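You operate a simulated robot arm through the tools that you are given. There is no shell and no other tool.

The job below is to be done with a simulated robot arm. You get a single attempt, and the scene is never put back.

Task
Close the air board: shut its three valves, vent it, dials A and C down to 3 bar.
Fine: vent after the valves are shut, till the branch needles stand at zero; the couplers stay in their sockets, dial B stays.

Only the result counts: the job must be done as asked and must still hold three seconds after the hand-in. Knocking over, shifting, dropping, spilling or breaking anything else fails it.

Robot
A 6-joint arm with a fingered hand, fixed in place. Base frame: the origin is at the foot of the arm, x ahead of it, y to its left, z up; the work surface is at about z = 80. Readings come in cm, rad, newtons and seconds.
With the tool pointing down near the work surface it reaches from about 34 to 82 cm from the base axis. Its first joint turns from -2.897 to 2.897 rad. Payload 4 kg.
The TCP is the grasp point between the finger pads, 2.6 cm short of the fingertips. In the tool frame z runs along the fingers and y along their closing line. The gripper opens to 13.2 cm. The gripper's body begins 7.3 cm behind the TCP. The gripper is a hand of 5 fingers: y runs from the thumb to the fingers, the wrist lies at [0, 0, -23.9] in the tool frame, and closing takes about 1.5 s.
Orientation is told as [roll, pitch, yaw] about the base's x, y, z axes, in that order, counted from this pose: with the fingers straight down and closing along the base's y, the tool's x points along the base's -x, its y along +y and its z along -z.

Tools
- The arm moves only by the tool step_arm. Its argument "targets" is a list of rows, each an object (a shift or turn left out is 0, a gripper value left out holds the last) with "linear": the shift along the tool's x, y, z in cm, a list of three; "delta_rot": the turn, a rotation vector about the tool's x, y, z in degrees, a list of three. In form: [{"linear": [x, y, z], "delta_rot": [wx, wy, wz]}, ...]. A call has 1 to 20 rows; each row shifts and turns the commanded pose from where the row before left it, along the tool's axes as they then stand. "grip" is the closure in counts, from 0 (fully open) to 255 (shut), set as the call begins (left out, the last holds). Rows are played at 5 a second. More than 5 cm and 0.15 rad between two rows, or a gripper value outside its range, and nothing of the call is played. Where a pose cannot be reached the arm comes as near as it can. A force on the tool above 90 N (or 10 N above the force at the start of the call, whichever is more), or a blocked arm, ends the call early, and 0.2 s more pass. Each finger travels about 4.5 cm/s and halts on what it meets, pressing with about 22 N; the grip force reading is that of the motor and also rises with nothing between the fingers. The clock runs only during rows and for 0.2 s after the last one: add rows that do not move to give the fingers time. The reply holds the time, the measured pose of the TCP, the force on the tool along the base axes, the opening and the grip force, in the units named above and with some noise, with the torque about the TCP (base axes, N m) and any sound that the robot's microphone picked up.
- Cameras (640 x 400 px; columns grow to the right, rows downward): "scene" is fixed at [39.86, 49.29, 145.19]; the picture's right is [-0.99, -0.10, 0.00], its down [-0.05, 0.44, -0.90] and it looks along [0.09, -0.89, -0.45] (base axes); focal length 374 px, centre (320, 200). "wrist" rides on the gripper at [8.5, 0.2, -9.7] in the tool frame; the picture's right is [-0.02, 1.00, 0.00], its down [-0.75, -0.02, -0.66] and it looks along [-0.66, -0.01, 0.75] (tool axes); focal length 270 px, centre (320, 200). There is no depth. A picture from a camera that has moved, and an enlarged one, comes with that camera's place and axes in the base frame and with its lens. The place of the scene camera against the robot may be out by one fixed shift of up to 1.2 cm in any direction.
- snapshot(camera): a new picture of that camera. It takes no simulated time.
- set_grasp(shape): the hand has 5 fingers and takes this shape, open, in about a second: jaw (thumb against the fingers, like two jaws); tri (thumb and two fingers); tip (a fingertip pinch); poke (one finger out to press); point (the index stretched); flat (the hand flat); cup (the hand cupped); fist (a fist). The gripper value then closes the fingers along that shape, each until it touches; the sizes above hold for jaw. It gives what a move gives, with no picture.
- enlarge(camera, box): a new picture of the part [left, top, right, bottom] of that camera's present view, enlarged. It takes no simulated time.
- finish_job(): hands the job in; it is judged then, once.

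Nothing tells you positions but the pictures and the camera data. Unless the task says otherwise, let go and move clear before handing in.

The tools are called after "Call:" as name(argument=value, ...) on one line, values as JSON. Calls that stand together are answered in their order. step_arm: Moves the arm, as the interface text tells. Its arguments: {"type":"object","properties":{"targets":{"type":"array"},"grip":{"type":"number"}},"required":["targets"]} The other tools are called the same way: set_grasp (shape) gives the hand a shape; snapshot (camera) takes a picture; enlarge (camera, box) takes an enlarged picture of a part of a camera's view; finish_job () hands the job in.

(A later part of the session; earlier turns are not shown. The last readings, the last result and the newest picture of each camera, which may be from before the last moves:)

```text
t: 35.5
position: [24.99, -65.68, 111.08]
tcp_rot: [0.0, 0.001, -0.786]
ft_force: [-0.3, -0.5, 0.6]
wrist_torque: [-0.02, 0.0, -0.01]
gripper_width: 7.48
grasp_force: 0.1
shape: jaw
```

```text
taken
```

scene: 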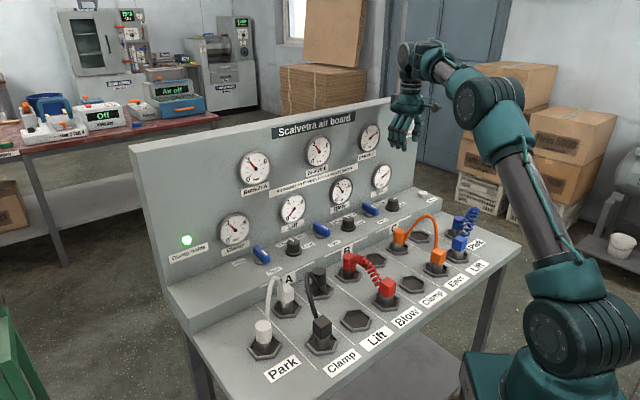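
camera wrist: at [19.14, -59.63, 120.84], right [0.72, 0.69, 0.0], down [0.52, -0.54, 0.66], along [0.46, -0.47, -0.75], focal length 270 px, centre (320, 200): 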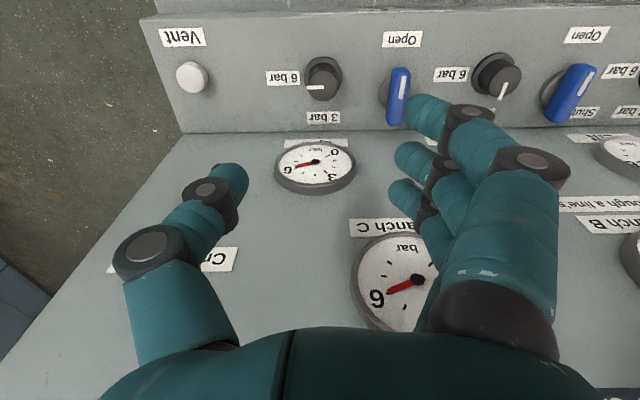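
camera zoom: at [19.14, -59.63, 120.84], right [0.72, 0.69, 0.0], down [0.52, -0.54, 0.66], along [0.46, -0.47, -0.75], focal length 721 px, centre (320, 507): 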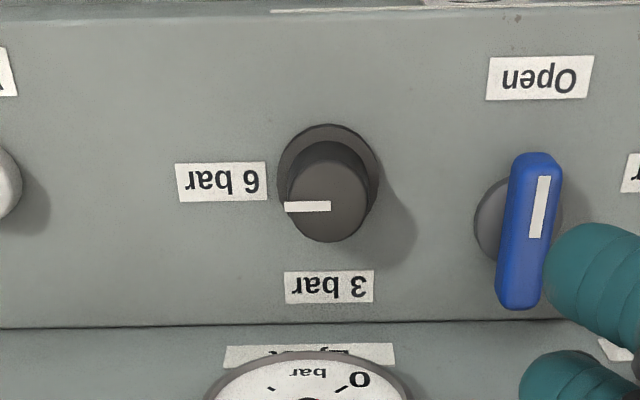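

Dial C's axis is at about (26.8, -67.1) and its mark points to 6 bar. I'll repeat the same grip-and-turn there.

Call:
step_arm(targets=[{"linear": [-2.3, 0.27, 0]}, {"delta_rot": [0, 0, 7.5]}, {"delta_rot": [0, 0, 7.5]}, {"delta_rot": [0, 0, 7.5]}, {"linear": [0, 0, 3.5]}, {"linear": [0, 0, 3.5]}, {"linear": [0, 0, 3.5]}, {"linear": [0, 0, 3.5]}, {}, {}], grip=110)

Call:
snapshot(camera="wrist")

Call:
enlarge(camera="scene", box=[320, 80, 480, 240])

```text
t: 37.7
position: [26.83, -66.81, 97.31]
tcp_rot: [0.001, 0.0, -1.178]
ft_force: [-0.2, 0.2, -0.7]
wrist_torque: [-0.01, -0.02, -0.02]
gripper_width: 7.43
grasp_force: 0.1
shape: jaw
```

```text
taken
camera wrist: at [23.67, -58.98, 107.03], right [0.93, 0.36, 0.0], down [0.27, -0.7, 0.66], along [0.24, -0.61, -0.75], focal length 270 px, centre (320, 200)
```

wrist: 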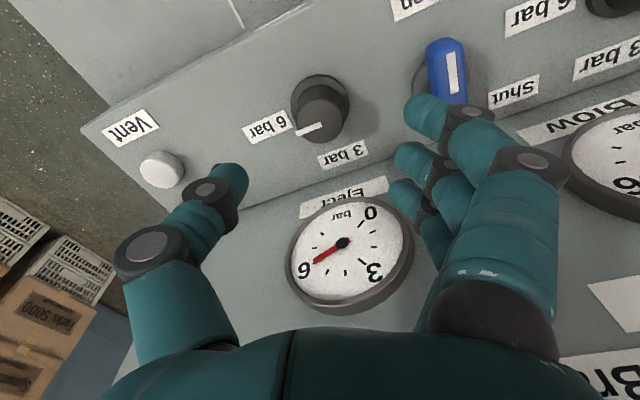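

```text
2.50 times, centred on (400, 160) of scene
camera zoom: at [39.86, 49.29, 145.19], right [-0.99, -0.1, 0.0], down [-0.05, 0.44, -0.9], along [0.09, -0.89, -0.45], focal length 936 px, centre (120, 300)
```

zoom: 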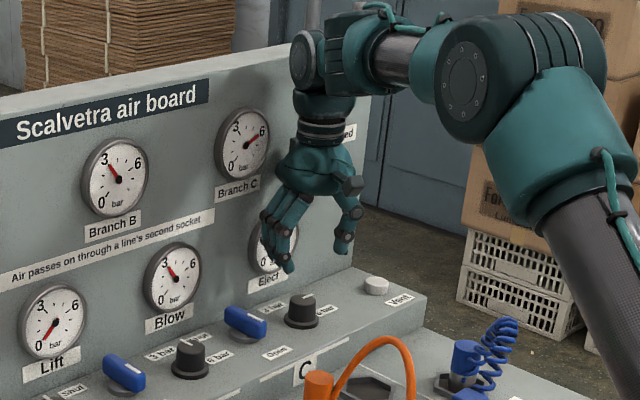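

Call:
step_arm(targets=[{"linear": [-0.1, -0.05, 2]}, {"linear": [0, 0, 2]}, {"linear": [0, 0, 1.8]}, {"linear": [0, 0, 1.3]}, {"linear": [0, 0, 0.9]}, {}, {}], grip=110)

Call:
snapshot(camera="wrist")

Call:
enlarge(camera="scene", box=[320, 80, 480, 240])

```text
t: 39.3
position: [27.08, -67.2, 89.24]
tcp_rot: [0.0, 0.0, -1.177]
ft_force: [0.8, 0.2, 0.0]
wrist_torque: [0.01, 0.0, -0.02]
gripper_width: 7.45
grasp_force: 0.1
shape: jaw
```

```text
taken
camera wrist: at [23.89, -59.3, 99.0], right [0.93, 0.36, 0.0], down [0.27, -0.7, 0.66], along [0.24, -0.61, -0.75], focal length 270 px, centre (320, 200)
```

wrist: 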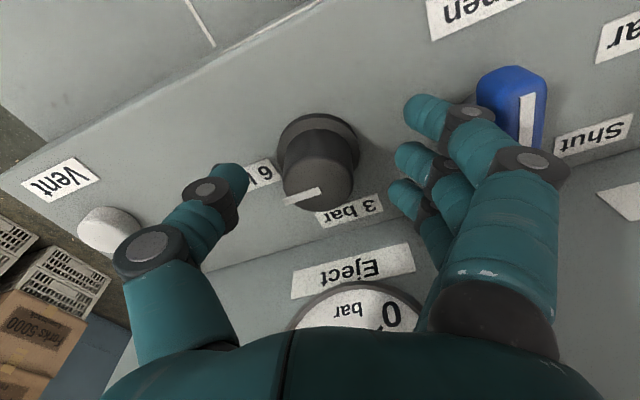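

```text
2.50 times, centred on (400, 160) of scene
camera zoom: at [39.86, 49.29, 145.19], right [-0.99, -0.1, 0.0], down [-0.05, 0.44, -0.9], along [0.09, -0.89, -0.45], focal length 936 px, centre (120, 300)
```

zoom: 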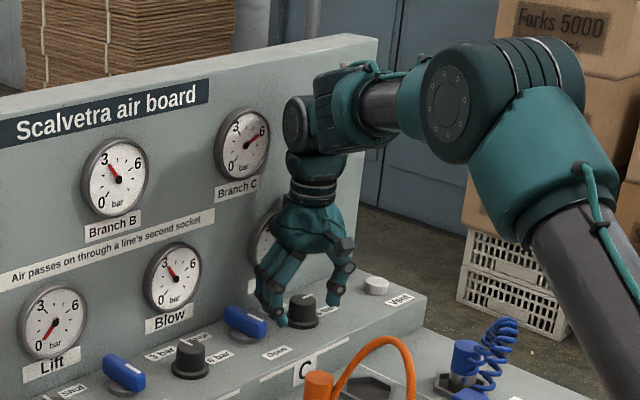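

Call:
step_arm(targets=[{}, {}, {}, {}, {}, {}, {}], grip=210)

Call:
step_arm(targets=[{"delta_rot": [0, 0, -5]}, {"delta_rot": [0, 0, -5]}, {"delta_rot": [0, 0, -5]}, {"delta_rot": [0, 0, -5]}, {"delta_rot": [0, 0, -5]}, {"delta_rot": [0, 0, -5]}, {"delta_rot": [0, 0, -5]}, {"delta_rot": [0, 0, -5]}, {"delta_rot": [0, 0, -5]}, {}, {}])

Call:
snapshot(camera="wrist")

Call:
enlarge(camera="scene", box=[320, 80, 480, 240])

```text
t: 40.9
position: [26.85, -67.15, 89.25]
tcp_rot: [0.0, -0.001, -1.181]
ft_force: [-9.3, -4.5, -1.3]
wrist_torque: [-0.07, 0.13, -0.02]
gripper_width: 1.69
grasp_force: 21.8
shape: jaw
```

```text
t: 43.3
position: [26.93, -67.25, 89.31]
tcp_rot: [-0.001, -0.001, -0.391]
ft_force: [-4.6, -4.2, -0.8]
wrist_torque: [0.02, 0.0, 0.03]
gripper_width: 1.68
grasp_force: 22.1
shape: jaw
```

```text
taken
camera wrist: at [19.16, -63.83, 99.0], right [0.4, 0.92, 0.0], down [0.69, -0.3, 0.66], along [0.6, -0.26, -0.75], focal length 270 px, centre (320, 200)
```

wrist: 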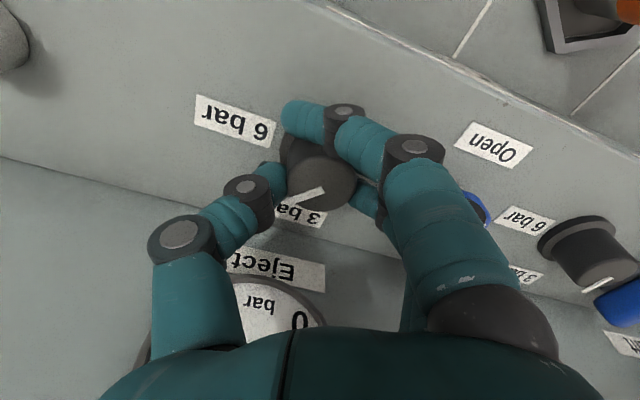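

```text
2.50 times, centred on (400, 160) of scene
camera zoom: at [39.86, 49.29, 145.19], right [-0.99, -0.1, 0.0], down [-0.05, 0.44, -0.9], along [0.09, -0.89, -0.45], focal length 936 px, centre (120, 300)
```

zoom: 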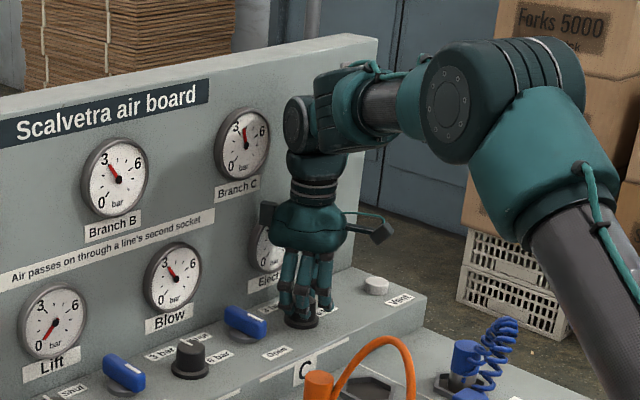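

Dial C turned with the hand and Branch C is falling. I'll release, rotate back and do the second half.

Call:
step_arm(targets=[{}, {}, {}, {}, {}, {}, {}], grip=110)

Call:
step_arm(targets=[{"delta_rot": [0, 0, 7.5]}, {"delta_rot": [0, 0, 7.5]}, {"delta_rot": [0, 0, 7.5]}, {"delta_rot": [0, 0, 7.5]}, {"delta_rot": [0, 0, 7.5]}, {"delta_rot": [0, 0, 7.5]}, {}, {}])

Call:
enlarge(camera="wrist", box=[240, 90, 400, 240])

Call:
step_arm(targets=[{}, {}, {}, {}, {}, {}, {}], grip=210)

Call:
step_arm(targets=[{"delta_rot": [0, 0, -5]}, {"delta_rot": [0, 0, -5]}, {"delta_rot": [0, 0, -5]}, {"delta_rot": [0, 0, -5]}, {"delta_rot": [0, 0, -5]}, {"delta_rot": [0, 0, -5]}, {"delta_rot": [0, 0, -5]}, {}, {}, {}])

Call:
enlarge(camera="wrist", box=[240, 90, 400, 240])

Call:
enlarge(camera="scene", box=[320, 80, 480, 240])

```text
t: 44.9
position: [27.0, -67.17, 89.34]
tcp_rot: [-0.001, -0.001, -0.393]
ft_force: [0.0, -0.5, 0.0]
wrist_torque: [0.02, 0.02, 0.01]
gripper_width: 7.44
grasp_force: 0.1
shape: jaw
```

```text
t: 46.7
position: [27.02, -67.25, 89.25]
tcp_rot: [0.002, -0.001, -1.177]
ft_force: [-0.6, 0.3, 0.1]
wrist_torque: [0.01, -0.02, -0.01]
gripper_width: 7.44
grasp_force: 0.0
shape: jaw
```

```text
2.67 times, centred on (320, 165) of wrist
camera zoom: at [23.89, -59.27, 99.04], right [0.93, 0.36, 0.0], down [0.27, -0.7, 0.66], along [0.24, -0.61, -0.75], focal length 721 px, centre (320, 293)
```

zoom: 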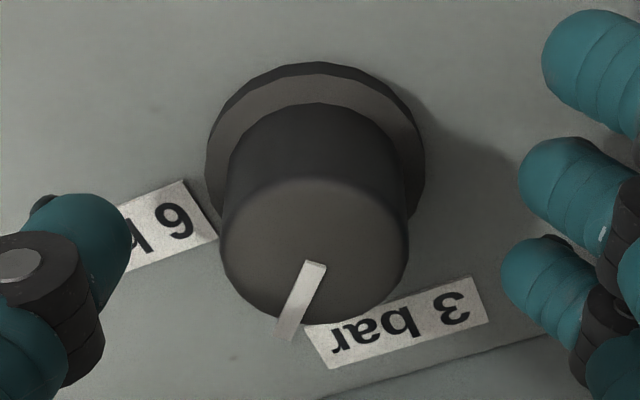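

```text
t: 48.3
position: [26.86, -67.32, 89.37]
tcp_rot: [0.001, -0.002, -1.18]
ft_force: [-7.6, -5.1, -1.7]
wrist_torque: [-0.08, 0.11, 0.0]
gripper_width: 1.66
grasp_force: 21.9
shape: jaw
```

```text
t: 50.5
position: [26.97, -67.19, 89.18]
tcp_rot: [0.0, 0.0, -0.567]
ft_force: [-13.3, -2.5, 3.2]
wrist_torque: [-0.03, 0.22, 0.04]
gripper_width: 1.69
grasp_force: 22.2
shape: jaw
```

```text
2.67 times, centred on (320, 165) of wrist
camera zoom: at [19.92, -62.51, 99.0], right [0.55, 0.83, 0.0], down [0.63, -0.42, 0.66], along [0.55, -0.36, -0.75], focal length 721 px, centre (320, 293)
```

zoom: 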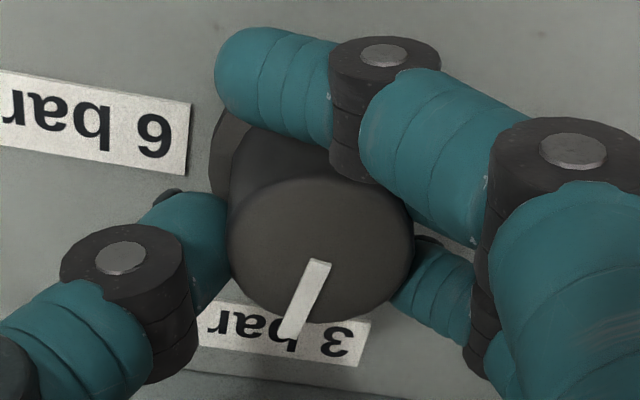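

```text
2.50 times, centred on (400, 160) of scene
camera zoom: at [39.86, 49.29, 145.19], right [-0.99, -0.1, 0.0], down [-0.05, 0.44, -0.9], along [0.09, -0.89, -0.45], focal length 936 px, centre (120, 300)
```

zoom: 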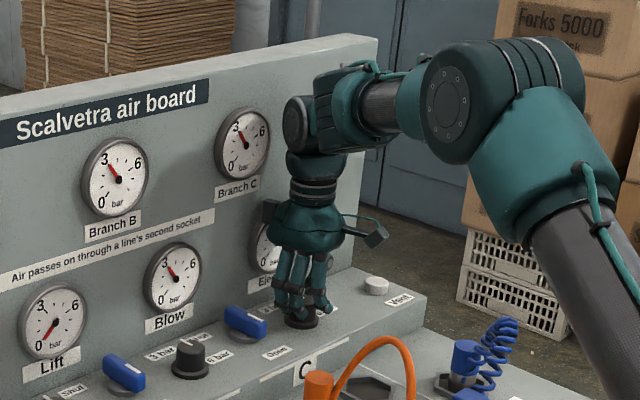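

The mark is at about 82°, so I'll turn another 7° or so, release, rise and check.

Call:
step_arm(targets=[{"delta_rot": [0, 0, -4]}, {"delta_rot": [0, 0, -3.5]}, {}, {}, {}])

Call:
step_arm(targets=[{}, {}, {}, {}, {}, {}, {}], grip=110)

Call:
step_arm(targets=[{"delta_rot": [0, 0, 6.7], "linear": [0, 0, -1]}, {"delta_rot": [0, 0, 6.7], "linear": [0, 0, -3]}, {"delta_rot": [0, 0, 6.6], "linear": [0, 0, -4]}, {"linear": [0, 0, -4]}, {"linear": [0, 0, -4]}, {"linear": [0, 0, -4]}, {}, {}])

Call:
enlarge(camera="wrist", box=[200, 10, 440, 160])

Call:
snapshot(camera="scene")

```text
t: 51.7
position: [27.11, -67.19, 89.24]
tcp_rot: [0.001, -0.003, -0.439]
ft_force: [-13.4, -0.8, 0.9]
wrist_torque: [0.03, 0.24, 0.05]
gripper_width: 1.68
grasp_force: 21.6
shape: jaw
```

```text
t: 53.3
position: [27.07, -67.26, 89.21]
tcp_rot: [-0.001, 0.0, -0.436]
ft_force: [-0.4, -0.7, -0.5]
wrist_torque: [0.0, -0.02, -0.02]
gripper_width: 7.44
grasp_force: 0.1
shape: jaw
```

```text
t: 55.1
position: [26.77, -67.35, 109.34]
tcp_rot: [0.0, -0.001, -0.786]
ft_force: [-0.6, 0.5, 1.2]
wrist_torque: [0.01, 0.04, -0.03]
gripper_width: 7.45
grasp_force: 0.1
shape: jaw
```

```text
2.67 times, centred on (320, 85) of wrist
camera zoom: at [20.88, -61.23, 119.08], right [0.72, 0.69, 0.0], down [0.52, -0.54, 0.66], along [0.46, -0.47, -0.75], focal length 721 px, centre (320, 507)
```

zoom: 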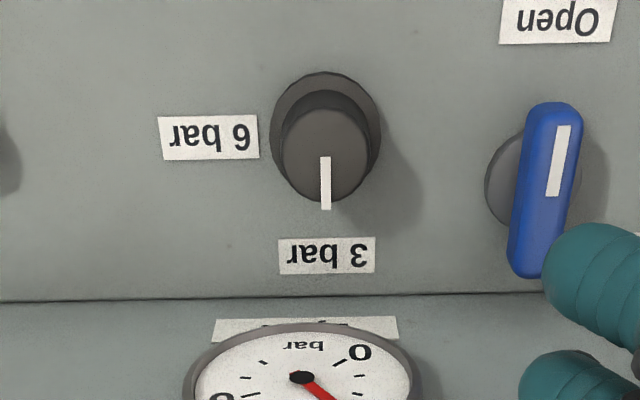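

```text
taken
```

scene: 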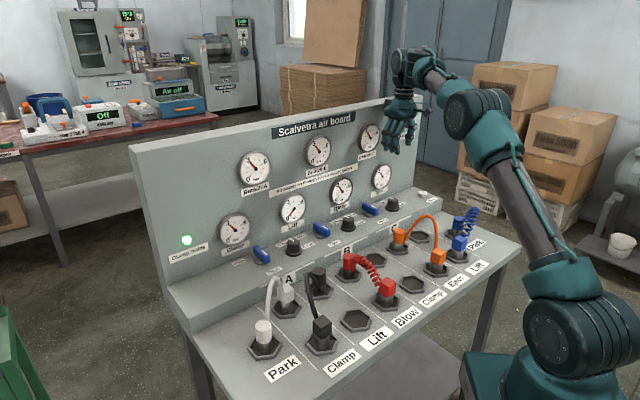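

Both dials now point to 3 bar and both branch gauges read 3. Next come the levers; I'll check the "poke" shape in the air for pushing them.

Call:
step_arm(targets=[{"linear": [3, 3, -2]}, {"linear": [3, 3, -2]}, {}])

Call:
set_grasp(shape="poke")

Call:
step_arm(targets=[{}, {}])

Call:
snapshot(camera="wrist")

Call:
enlarge(camera="scene", box=[340, 30, 480, 170])

```text
t: 55.9
position: [26.71, -58.71, 113.3]
tcp_rot: [0.0, 0.002, -0.785]
ft_force: [0.1, 0.6, 0.4]
wrist_torque: [0.02, 0.02, 0.01]
gripper_width: 7.44
grasp_force: 0.1
shape: jaw
```

```text
t: 56.8
position: [26.79, -58.7, 113.27]
tcp_rot: [0.001, -0.002, -0.785]
ft_force: [0.6, -0.9, -0.5]
wrist_torque: [0.0, 0.02, -0.01]
gripper_width: 0.0
grasp_force: 0.2
shape: poke
```

```text
t: 57.4
position: [26.82, -58.69, 113.36]
tcp_rot: [-0.001, 0.001, -0.785]
ft_force: [0.1, 0.0, -0.6]
wrist_torque: [0.01, 0.02, -0.01]
gripper_width: 0.01
grasp_force: 0.0
shape: poke
```

```text
taken
camera wrist: at [20.84, -52.62, 123.02], right [0.72, 0.69, 0.0], down [0.52, -0.54, 0.66], along [0.46, -0.47, -0.75], focal length 270 px, centre (320, 200)
```

wrist: 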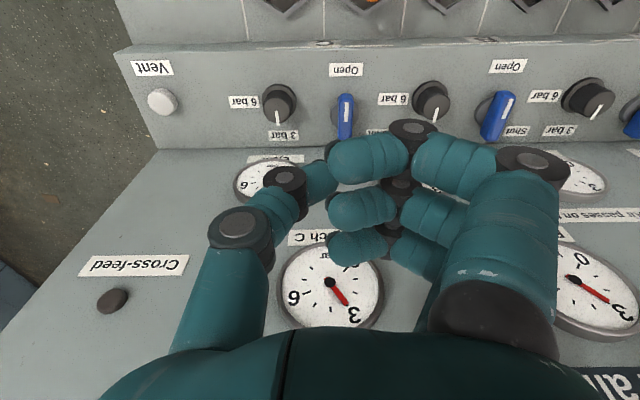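

```text
2.86 times, centred on (410, 100) of scene
camera zoom: at [39.86, 49.29, 145.19], right [-0.99, -0.1, 0.0], down [-0.05, 0.44, -0.9], along [0.09, -0.89, -0.45], focal length 1069 px, centre (63, 486)
```

zoom: 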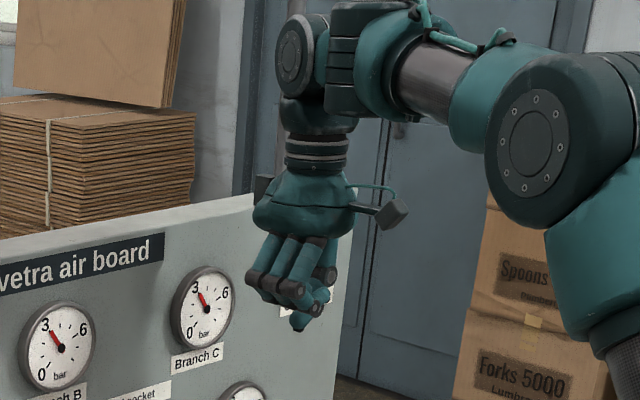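

Call:
set_grasp(shape="point")

Call:
step_arm(targets=[{}, {}])

Call:
snapshot(camera="wrist")

Call:
enlarge(camera="scene", box=[370, 70, 450, 130])

```text
t: 58.3
position: [26.74, -58.65, 113.17]
tcp_rot: [0.0, 0.001, -0.785]
ft_force: [-0.4, -0.3, -0.3]
wrist_torque: [-0.03, 0.01, 0.01]
gripper_width: 12.63
grasp_force: 0.1
shape: point
```

```text
t: 58.9
position: [26.73, -58.83, 113.34]
tcp_rot: [0.0, 0.0, -0.785]
ft_force: [0.0, 0.9, -0.1]
wrist_torque: [-0.01, -0.02, -0.01]
gripper_width: 12.62
grasp_force: 0.2
shape: point
```

```text
taken
camera wrist: at [20.84, -52.62, 123.02], right [0.72, 0.69, 0.0], down [0.52, -0.54, 0.66], along [0.46, -0.47, -0.75], focal length 270 px, centre (320, 200)
```

wrist: 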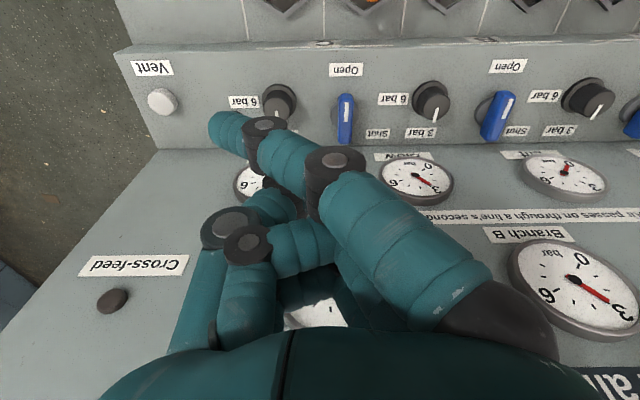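

```text
6.67 times, centred on (410, 100) of scene
camera zoom: at [39.86, 49.29, 145.19], right [-0.99, -0.1, 0.0], down [-0.05, 0.44, -0.9], along [0.09, -0.89, -0.45], focal length 2495 px, centre (-280, 867)
```

zoom: 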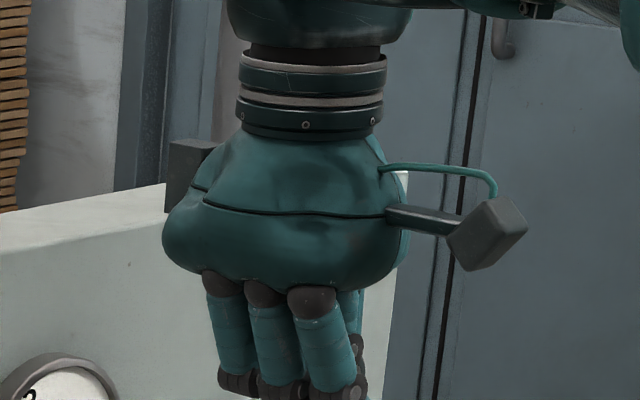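

Call:
enlarge(camera="scene", box=[350, 80, 470, 170])

```text
4.44 times, centred on (410, 125) of scene
camera zoom: at [39.86, 49.29, 145.19], right [-0.99, -0.1, 0.0], down [-0.05, 0.44, -0.9], along [0.09, -0.89, -0.45], focal length 1664 px, centre (-80, 533)
```

zoom: 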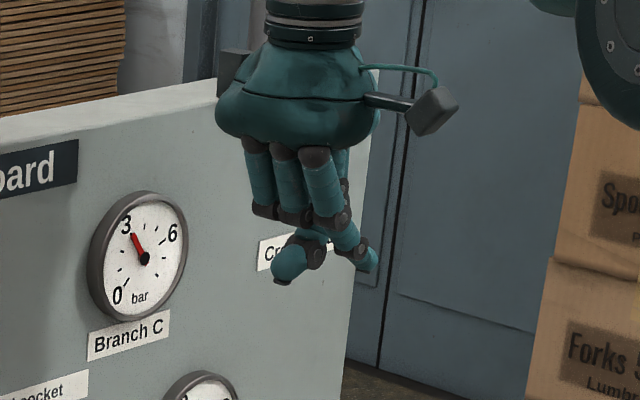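

Call:
set_grasp(shape="poke")

Call:
step_arm(targets=[{}, {}])

Call:
enlarge(camera="scene", box=[350, 80, 470, 170])

Call:
enlarge(camera="wrist", box=[240, 100, 480, 280])

```text
t: 59.8
position: [26.6, -58.73, 113.26]
tcp_rot: [0.0, 0.0, -0.785]
ft_force: [0.7, 0.2, 0.5]
wrist_torque: [0.01, -0.04, -0.03]
gripper_width: 0.0
grasp_force: 0.1
shape: poke
```

```text
t: 60.4
position: [26.72, -58.73, 113.4]
tcp_rot: [0.001, -0.001, -0.787]
ft_force: [-0.2, 0.5, 0.0]
wrist_torque: [0.02, 0.02, 0.01]
gripper_width: 0.0
grasp_force: 0.1
shape: poke
```

```text
4.44 times, centred on (410, 125) of scene
camera zoom: at [39.86, 49.29, 145.19], right [-0.99, -0.1, 0.0], down [-0.05, 0.44, -0.9], along [0.09, -0.89, -0.45], focal length 1664 px, centre (-80, 533)
```

zoom: 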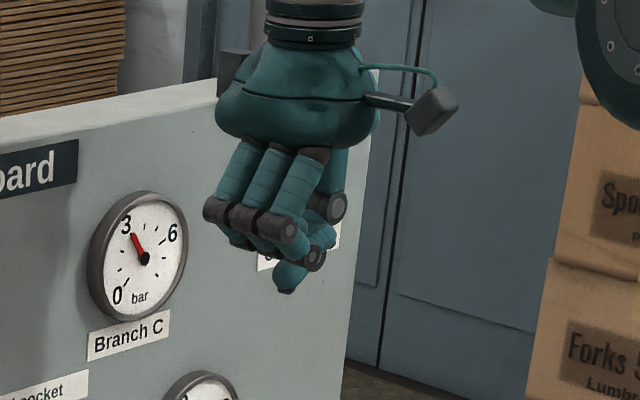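

```text
2.22 times, centred on (360, 190) of wrist
camera zoom: at [20.84, -52.62, 123.02], right [0.72, 0.69, 0.0], down [0.52, -0.54, 0.66], along [0.46, -0.47, -0.75], focal length 601 px, centre (231, 222)
```

zoom: 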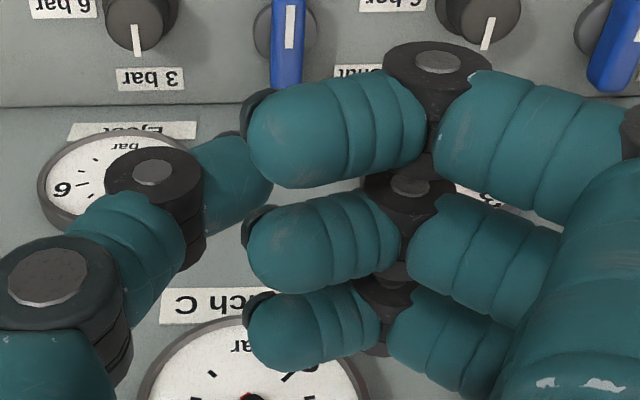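

The poke shape leaves the curled fingers low, so I'll compare with a fully closed jaw, which should make a long narrow beak.

Call:
set_grasp(shape="jaw")

Call:
step_arm(targets=[{}, {}, {}, {}, {}, {}, {}, {}, {}], grip=255)

Call:
enlarge(camera="scene", box=[350, 80, 470, 170])

Call:
snapshot(camera="wrist")

```text
t: 61.3
position: [26.71, -58.74, 113.34]
tcp_rot: [-0.002, 0.001, -0.784]
ft_force: [-0.1, 0.0, 0.2]
wrist_torque: [0.01, -0.04, -0.02]
gripper_width: 13.19
grasp_force: 0.1
shape: jaw
```

```text
t: 63.3
position: [26.75, -58.74, 113.3]
tcp_rot: [0.0, 0.0, -0.784]
ft_force: [0.1, 0.1, 0.5]
wrist_torque: [-0.02, 0.02, -0.03]
gripper_width: 0.0
grasp_force: 22.2
shape: jaw
```

```text
4.44 times, centred on (410, 125) of scene
camera zoom: at [39.86, 49.29, 145.19], right [-0.99, -0.1, 0.0], down [-0.05, 0.44, -0.9], along [0.09, -0.89, -0.45], focal length 1664 px, centre (-80, 533)
```

zoom: 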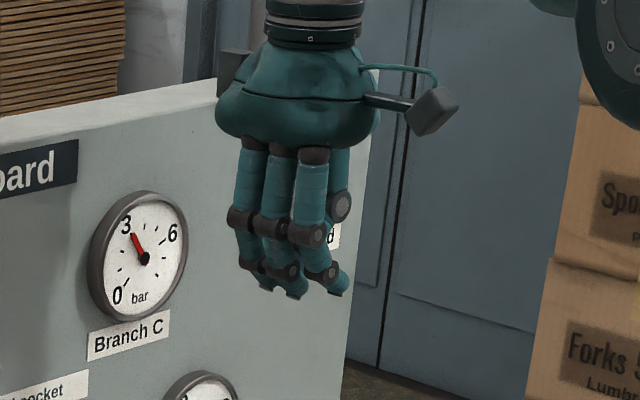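

```text
taken
camera wrist: at [20.84, -52.62, 123.02], right [0.72, 0.69, 0.0], down [0.52, -0.54, 0.66], along [0.46, -0.47, -0.75], focal length 270 px, centre (320, 200)
```

wrist: 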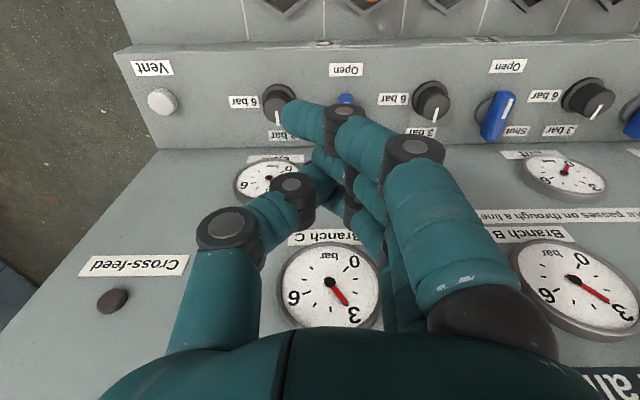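

Call:
set_grasp(shape="flat")

Call:
step_arm(targets=[{}, {}])

Call:
enlarge(camera="scene", box=[350, 80, 470, 170])

Call:
snapshot(camera="wrist")

```text
t: 64.2
position: [26.84, -58.77, 113.29]
tcp_rot: [0.002, 0.001, -0.786]
ft_force: [0.0, -0.3, 0.0]
wrist_torque: [0.02, -0.01, 0.0]
gripper_width: 12.6
grasp_force: 0.1
shape: flat
```

```text
t: 64.8
position: [26.75, -58.65, 113.19]
tcp_rot: [0.001, -0.001, -0.785]
ft_force: [-0.2, 0.6, -0.2]
wrist_torque: [-0.01, 0.0, 0.02]
gripper_width: 12.62
grasp_force: 0.1
shape: flat
```

```text
4.44 times, centred on (410, 125) of scene
camera zoom: at [39.86, 49.29, 145.19], right [-0.99, -0.1, 0.0], down [-0.05, 0.44, -0.9], along [0.09, -0.89, -0.45], focal length 1664 px, centre (-80, 533)
```

zoom: 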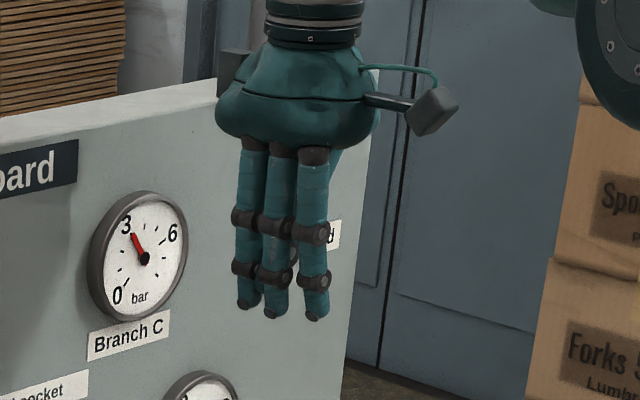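

```text
taken
camera wrist: at [20.84, -52.62, 123.02], right [0.72, 0.69, 0.0], down [0.52, -0.54, 0.66], along [0.46, -0.47, -0.75], focal length 270 px, centre (320, 200)
```

wrist: 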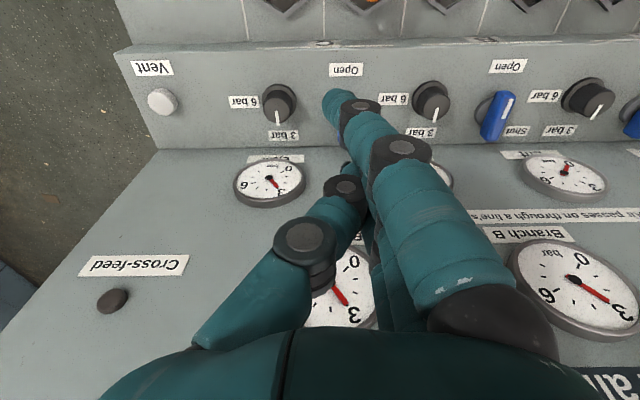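

The flat shape gives straight vertical fingers in a thin blade, with tips about 4–5 cm below the TCP. That is good for pushing the front end of each lever toward Shut. I'll lower it beside lever C, staying above the lever, and check.

Call:
step_arm(targets=[{"linear": [-1, -0.8, 0]}, {"linear": [-1, -0.3, 4]}, {"linear": [-1.1, 0, 4]}, {"linear": [0, 0, 4]}, {"linear": [0, 0, 4]}, {}, {}])

Call:
snapshot(camera="wrist")

Call:
enlarge(camera="scene", box=[340, 130, 440, 220])

```text
t: 66.4
position: [28.06, -61.67, 97.02]
tcp_rot: [0.001, 0.0, -0.786]
ft_force: [-0.4, 0.4, 0.2]
wrist_torque: [-0.01, 0.01, 0.0]
gripper_width: 12.6
grasp_force: 0.0
shape: flat
```

```text
taken
camera wrist: at [22.13, -55.6, 106.72], right [0.72, 0.69, 0.0], down [0.52, -0.54, 0.66], along [0.46, -0.47, -0.75], focal length 270 px, centre (320, 200)
```

wrist: 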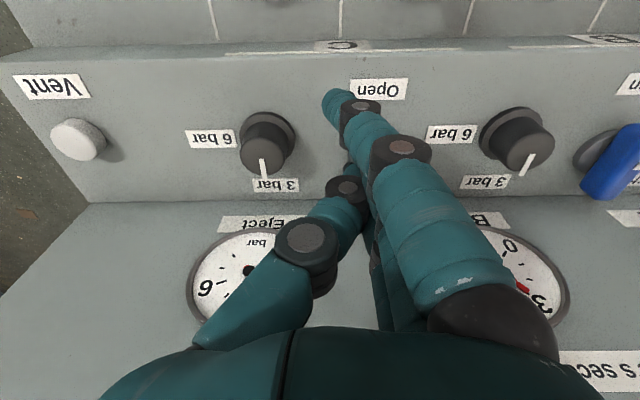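

```text
4.44 times, centred on (390, 175) of scene
camera zoom: at [39.86, 49.29, 145.19], right [-0.99, -0.1, 0.0], down [-0.05, 0.44, -0.9], along [0.09, -0.89, -0.45], focal length 1664 px, centre (9, 311)
```

zoom: 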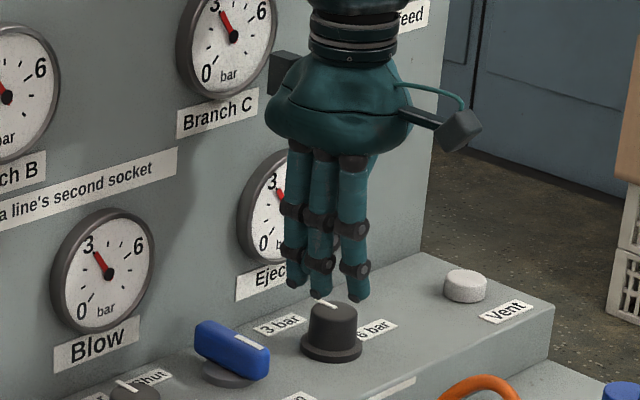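

Call:
step_arm(targets=[{"linear": [0, 0, 2]}, {"linear": [0, 0, 1.5]}, {"linear": [0, 0, 1]}, {}, {}])

Call:
snapshot(camera="wrist")

Call:
enlarge(camera="scene", box=[340, 150, 440, 240])

```text
t: 67.6
position: [28.4, -61.92, 92.59]
tcp_rot: [0.001, -0.001, -0.785]
ft_force: [-0.1, 0.5, 0.0]
wrist_torque: [0.02, 0.03, 0.0]
gripper_width: 12.6
grasp_force: 0.1
shape: flat
```

```text
taken
camera wrist: at [22.48, -55.69, 102.42], right [0.72, 0.69, 0.0], down [0.52, -0.54, 0.66], along [0.46, -0.47, -0.75], focal length 270 px, centre (320, 200)
```

wrist: 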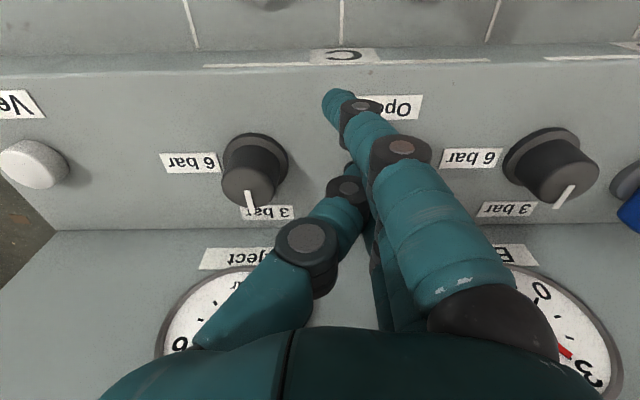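

```text
4.44 times, centred on (390, 195) of scene
camera zoom: at [39.86, 49.29, 145.19], right [-0.99, -0.1, 0.0], down [-0.05, 0.44, -0.9], along [0.09, -0.89, -0.45], focal length 1664 px, centre (9, 222)
```

zoom: 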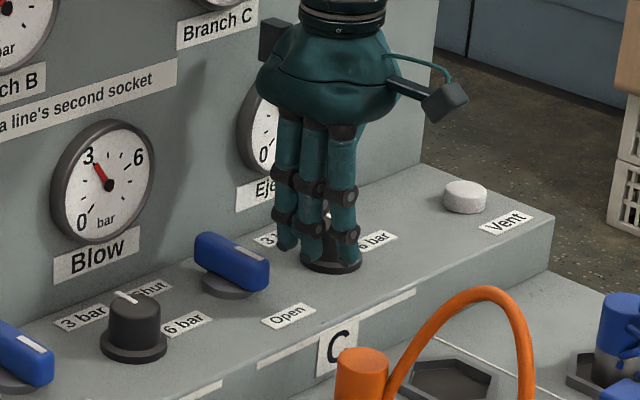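

The blade is in front of dial C and beside lever C at lever height. I'll push the lever's front end toward Shut (A side) along an arc, in small steps.

Call:
step_arm(targets=[{"linear": [0, 0, 0.3]}, {"linear": [0, 0.8, 0]}, {"linear": [0, 0.8, 0]}, {"linear": [0.35, 0.85, 0]}, {"linear": [0.24, 0.86, 0]}, {}, {}])

Call:
enlarge(camera="scene", box=[340, 150, 440, 240])

Call:
snapshot(camera="wrist")

```text
t: 69.2
position: [30.41, -58.88, 92.7]
tcp_rot: [0.001, 0.001, -0.785]
ft_force: [-0.3, 0.2, -0.1]
wrist_torque: [0.02, 0.01, -0.02]
gripper_width: 12.6
grasp_force: 0.0
shape: flat
```

```text
4.44 times, centred on (390, 195) of scene
camera zoom: at [39.86, 49.29, 145.19], right [-0.99, -0.1, 0.0], down [-0.05, 0.44, -0.9], along [0.09, -0.89, -0.45], focal length 1664 px, centre (9, 222)
```

zoom: 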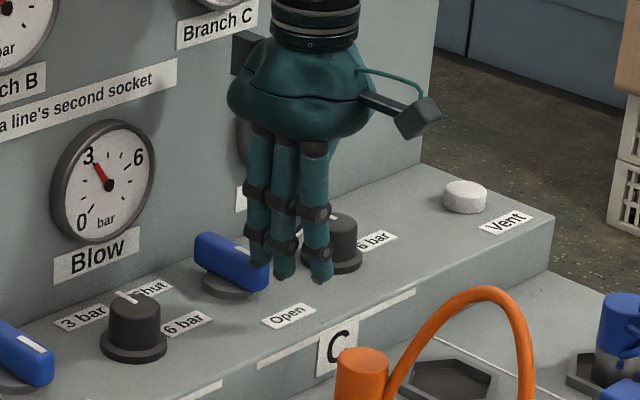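

```text
taken
camera wrist: at [24.54, -52.85, 102.37], right [0.72, 0.69, 0.0], down [0.52, -0.54, 0.66], along [0.46, -0.47, -0.75], focal length 270 px, centre (320, 200)
```

wrist: 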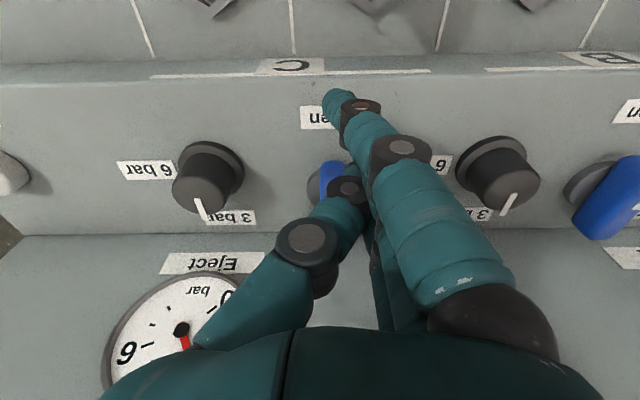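

The fingertips passed just above the lever because they were about 1.5 cm too high. I'll go back, lower 1.7 cm, and retry.

Call:
step_arm(targets=[{"linear": [0, 0, -1]}, {"linear": [-0.6, -1.8, 0]}, {"linear": [0, -1.8, 0]}, {"linear": [0, 0, 1.3]}, {"linear": [0, 0, 1.4]}, {}, {}])

Call:
enlarge(camera="scene", box=[340, 150, 440, 240])

Call:
snapshot(camera="wrist")

```text
t: 70.8
position: [28.37, -61.94, 90.78]
tcp_rot: [0.0, 0.001, -0.785]
ft_force: [0.0, -0.1, -0.2]
wrist_torque: [0.02, 0.01, 0.02]
gripper_width: 12.61
grasp_force: 0.1
shape: flat
```

```text
4.44 times, centred on (390, 195) of scene
camera zoom: at [39.86, 49.29, 145.19], right [-0.99, -0.1, 0.0], down [-0.05, 0.44, -0.9], along [0.09, -0.89, -0.45], focal length 1664 px, centre (9, 222)
```

zoom: 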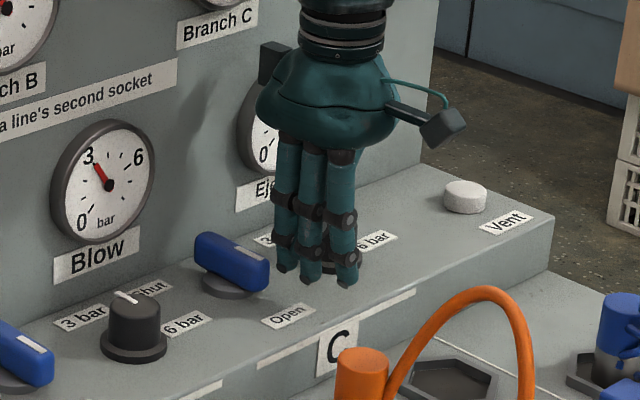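

```text
taken
camera wrist: at [22.36, -55.88, 100.51], right [0.72, 0.69, 0.0], down [0.52, -0.54, 0.66], along [0.46, -0.47, -0.75], focal length 270 px, centre (320, 200)
```

wrist: 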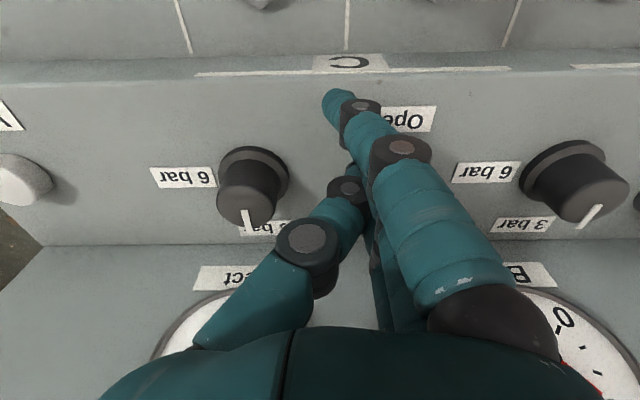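

Call:
step_arm(targets=[{"linear": [0, 0.8, 0]}, {"linear": [0, 0.8, 0]}, {"linear": [0.3, 0.8, 0]}, {"linear": [0.2, 0.8, 0]}, {}])

Call:
enlarge(camera="scene", box=[340, 150, 440, 240])

Call:
snapshot(camera="wrist")

```text
t: 72.0
position: [30.12, -59.18, 90.51]
tcp_rot: [-0.001, 0.0, -0.785]
ft_force: [-3.9, -0.7, 0.9]
wrist_torque: [-0.06, 0.03, -0.09]
gripper_width: 12.62
grasp_force: 0.1
shape: flat
```

```text
4.44 times, centred on (390, 195) of scene
camera zoom: at [39.86, 49.29, 145.19], right [-0.99, -0.1, 0.0], down [-0.05, 0.44, -0.9], along [0.09, -0.89, -0.45], focal length 1664 px, centre (9, 222)
```

zoom: 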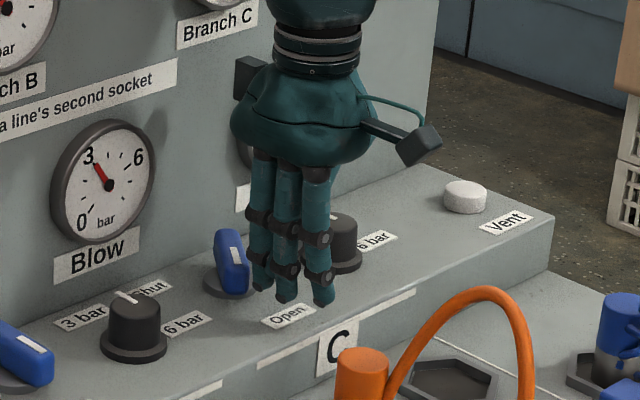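

```text
taken
camera wrist: at [24.22, -53.14, 100.34], right [0.72, 0.69, 0.0], down [0.52, -0.54, 0.66], along [0.46, -0.47, -0.75], focal length 270 px, centre (320, 200)
```

wrist: 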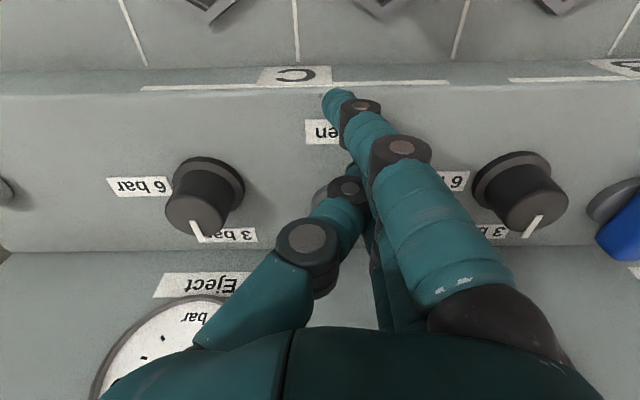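

Lever C is turning with only about 4 N. Continuing along the arc.

Call:
step_arm(targets=[{"linear": [-0.15, 0.9, 0]}, {"linear": [-0.3, 0.9, 0]}, {"linear": [-0.5, 0.8, 0]}, {"linear": [-0.7, 0.6, 0]}, {}, {}])

Call:
enlarge(camera="scene", box=[340, 150, 440, 240])

Call:
snapshot(camera="wrist")

```text
t: 73.0
position: [32.35, -57.69, 90.26]
tcp_rot: [0.003, 0.032, -0.806]
ft_force: [-20.6, 5.4, 9.4]
wrist_torque: [-0.33, 0.3, -0.71]
gripper_width: 12.58
grasp_force: 0.1
shape: flat
stopped in row 5: the force on the tool passed its limit at 94 N (the readings are from after the stop); the commanded pose is now the measured one
```

```text
4.44 times, centred on (390, 195) of scene
camera zoom: at [39.86, 49.29, 145.19], right [-0.99, -0.1, 0.0], down [-0.05, 0.44, -0.9], along [0.09, -0.89, -0.45], focal length 1664 px, centre (9, 222)
```

zoom: 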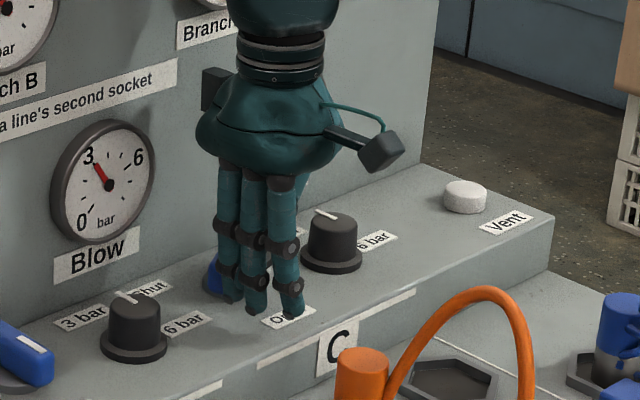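

```text
taken
camera wrist: at [26.76, -51.7, 100.35], right [0.74, 0.68, 0.0], down [0.52, -0.57, 0.63], along [0.43, -0.46, -0.77], focal length 270 px, centre (320, 200)
```

wrist: 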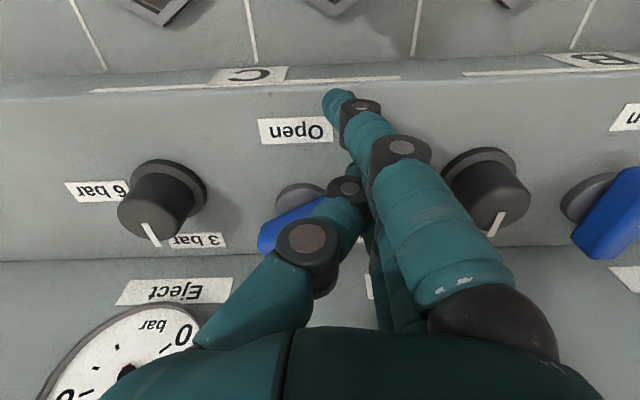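

The push stopped on force (94 N). I'll look closely at where lever C is now.

Call:
enlarge(camera="wrist", box=[220, 100, 400, 260])

Call:
enlarge(camera="scene", box=[375, 190, 425, 225])

```text
2.50 times, centred on (310, 180) of wrist
camera zoom: at [26.76, -51.7, 100.35], right [0.74, 0.68, 0.0], down [0.52, -0.57, 0.63], along [0.43, -0.46, -0.77], focal length 676 px, centre (345, 250)
```

zoom: 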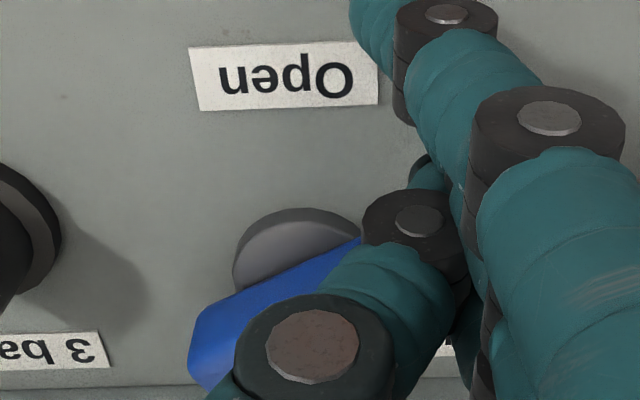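

```text
11.43 times, centred on (400, 208) of scene
camera zoom: at [39.86, 49.29, 145.19], right [-0.99, -0.1, 0.0], down [-0.05, 0.44, -0.9], along [0.09, -0.89, -0.45], focal length 4278 px, centre (-594, 114)
```

zoom: 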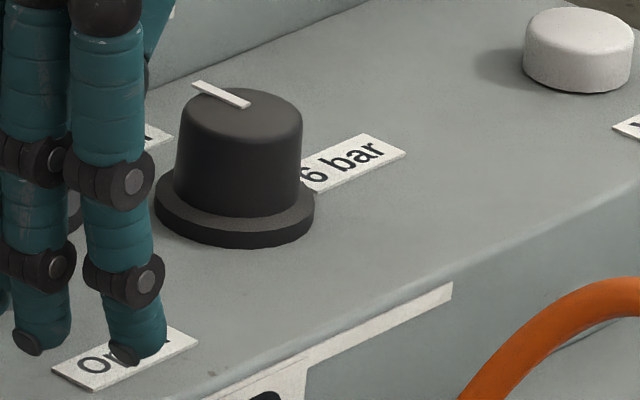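

The lever is at about 62° of turn. I'll back off to see it unobstructed and restore the hand's orientation.

Call:
step_arm(targets=[{"linear": [1.5, 0, 0]}, {"linear": [1.5, 0, -1], "delta_rot": [0, -1.83, -1.2]}, {"linear": [0, -2, -4]}, {"linear": [0, -4, -3]}, {}, {}])

Call:
snapshot(camera="wrist")

Call:
enlarge(camera="scene", box=[340, 150, 440, 240])

```text
t: 74.4
position: [26.26, -60.07, 98.35]
tcp_rot: [0.005, 0.0, -0.783]
ft_force: [0.0, -1.0, 0.2]
wrist_torque: [-0.01, 0.0, -0.01]
gripper_width: 12.6
grasp_force: 0.0
shape: flat
```

```text
taken
camera wrist: at [20.23, -54.07, 108.11], right [0.72, 0.7, 0.01], down [0.52, -0.54, 0.66], along [0.46, -0.47, -0.75], focal length 270 px, centre (320, 200)
```

wrist: 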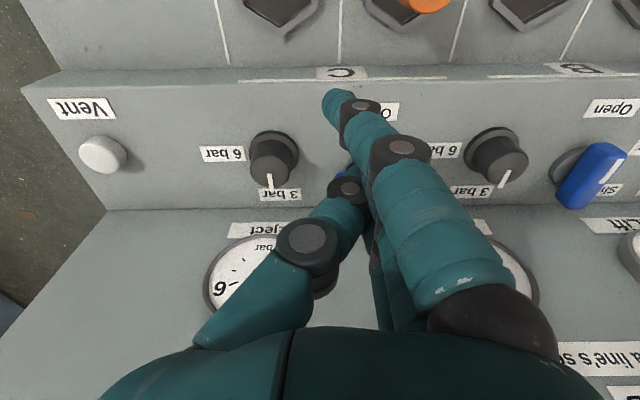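

```text
4.44 times, centred on (390, 195) of scene
camera zoom: at [39.86, 49.29, 145.19], right [-0.99, -0.1, 0.0], down [-0.05, 0.44, -0.9], along [0.09, -0.89, -0.45], focal length 1664 px, centre (9, 222)
```

zoom: 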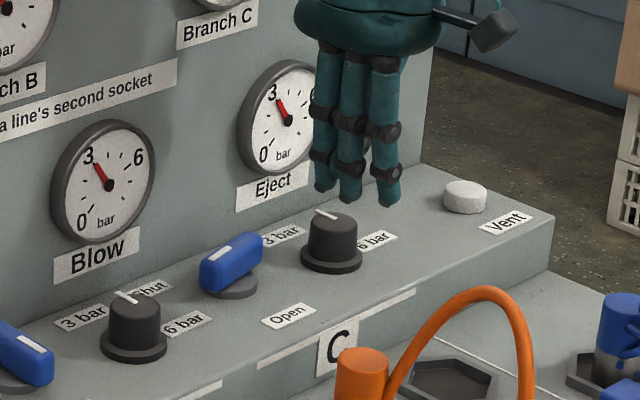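

Call:
step_arm(targets=[{"linear": [0, 0, -4]}, {"linear": [0, 4, -3]}, {"linear": [0, 4.5, 0]}, {"linear": [0, 4.5, 0]}, {"linear": [0, 4.5, 0]}, {}, {}])

Call:
snapshot(camera="wrist")

Call:
enlarge(camera="wrist", box=[60, 80, 300, 230])

Call:
enlarge(camera="scene", box=[360, 190, 400, 220])

```text
t: 76.0
position: [38.45, -47.66, 105.48]
tcp_rot: [0.005, -0.001, -0.78]
ft_force: [0.4, -0.2, 0.9]
wrist_torque: [-0.01, -0.01, 0.02]
gripper_width: 12.61
grasp_force: 0.0
shape: flat
```

```text
taken
camera wrist: at [32.52, -41.63, 115.12], right [0.72, 0.7, 0.01], down [0.52, -0.54, 0.66], along [0.46, -0.47, -0.75], focal length 270 px, centre (320, 200)
```

wrist: 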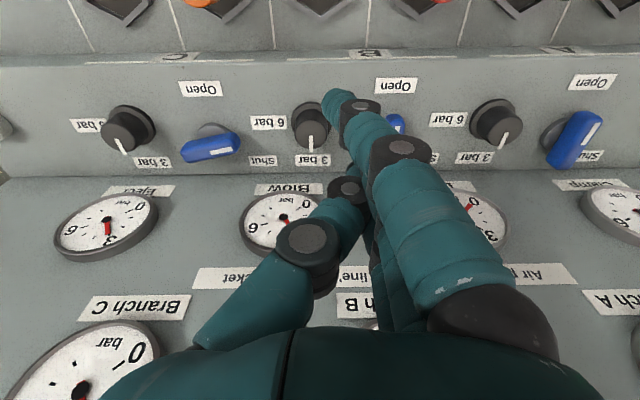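

```text
2.67 times, centred on (180, 155) of wrist
camera zoom: at [32.52, -41.63, 115.12], right [0.72, 0.7, 0.01], down [0.52, -0.54, 0.66], along [0.46, -0.47, -0.75], focal length 721 px, centre (693, 320)
```

zoom: 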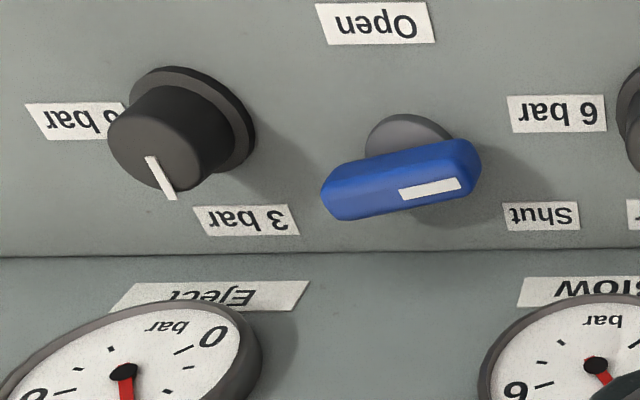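

```text
13.33 times, centred on (380, 205) of scene
camera zoom: at [39.86, 49.29, 145.19], right [-0.99, -0.1, 0.0], down [-0.05, 0.44, -0.9], along [0.09, -0.89, -0.45], focal length 4991 px, centre (-480, 133)
```

zoom: 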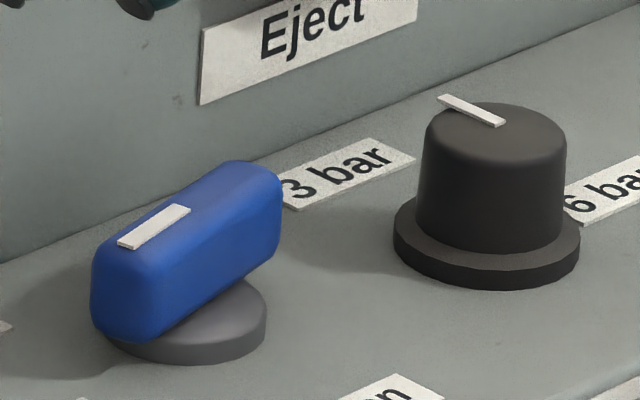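

Call:
step_arm(targets=[{}, {}, {}, {}, {}])

Call:
enlarge(camera="wrist", box=[140, 70, 260, 170])

```text
t: 77.2
position: [38.52, -47.7, 105.43]
tcp_rot: [0.005, 0.0, -0.781]
ft_force: [-0.6, -0.4, -0.4]
wrist_torque: [0.0, -0.03, 0.02]
gripper_width: 12.62
grasp_force: 0.0
shape: flat
```

```text
4.00 times, centred on (200, 120) of wrist
camera zoom: at [32.51, -41.65, 115.11], right [0.72, 0.7, 0.01], down [0.52, -0.54, 0.66], along [0.46, -0.47, -0.75], focal length 1081 px, centre (800, 520)
```

zoom: 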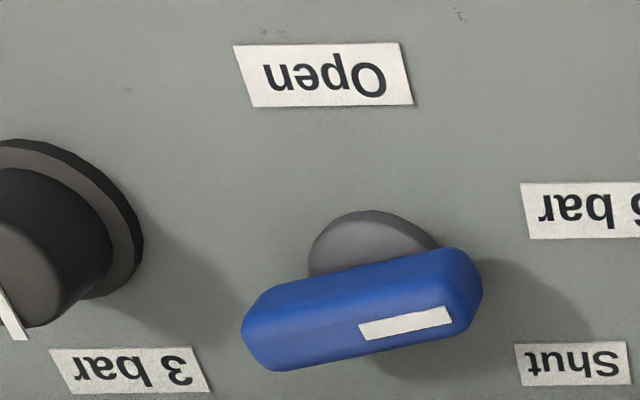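

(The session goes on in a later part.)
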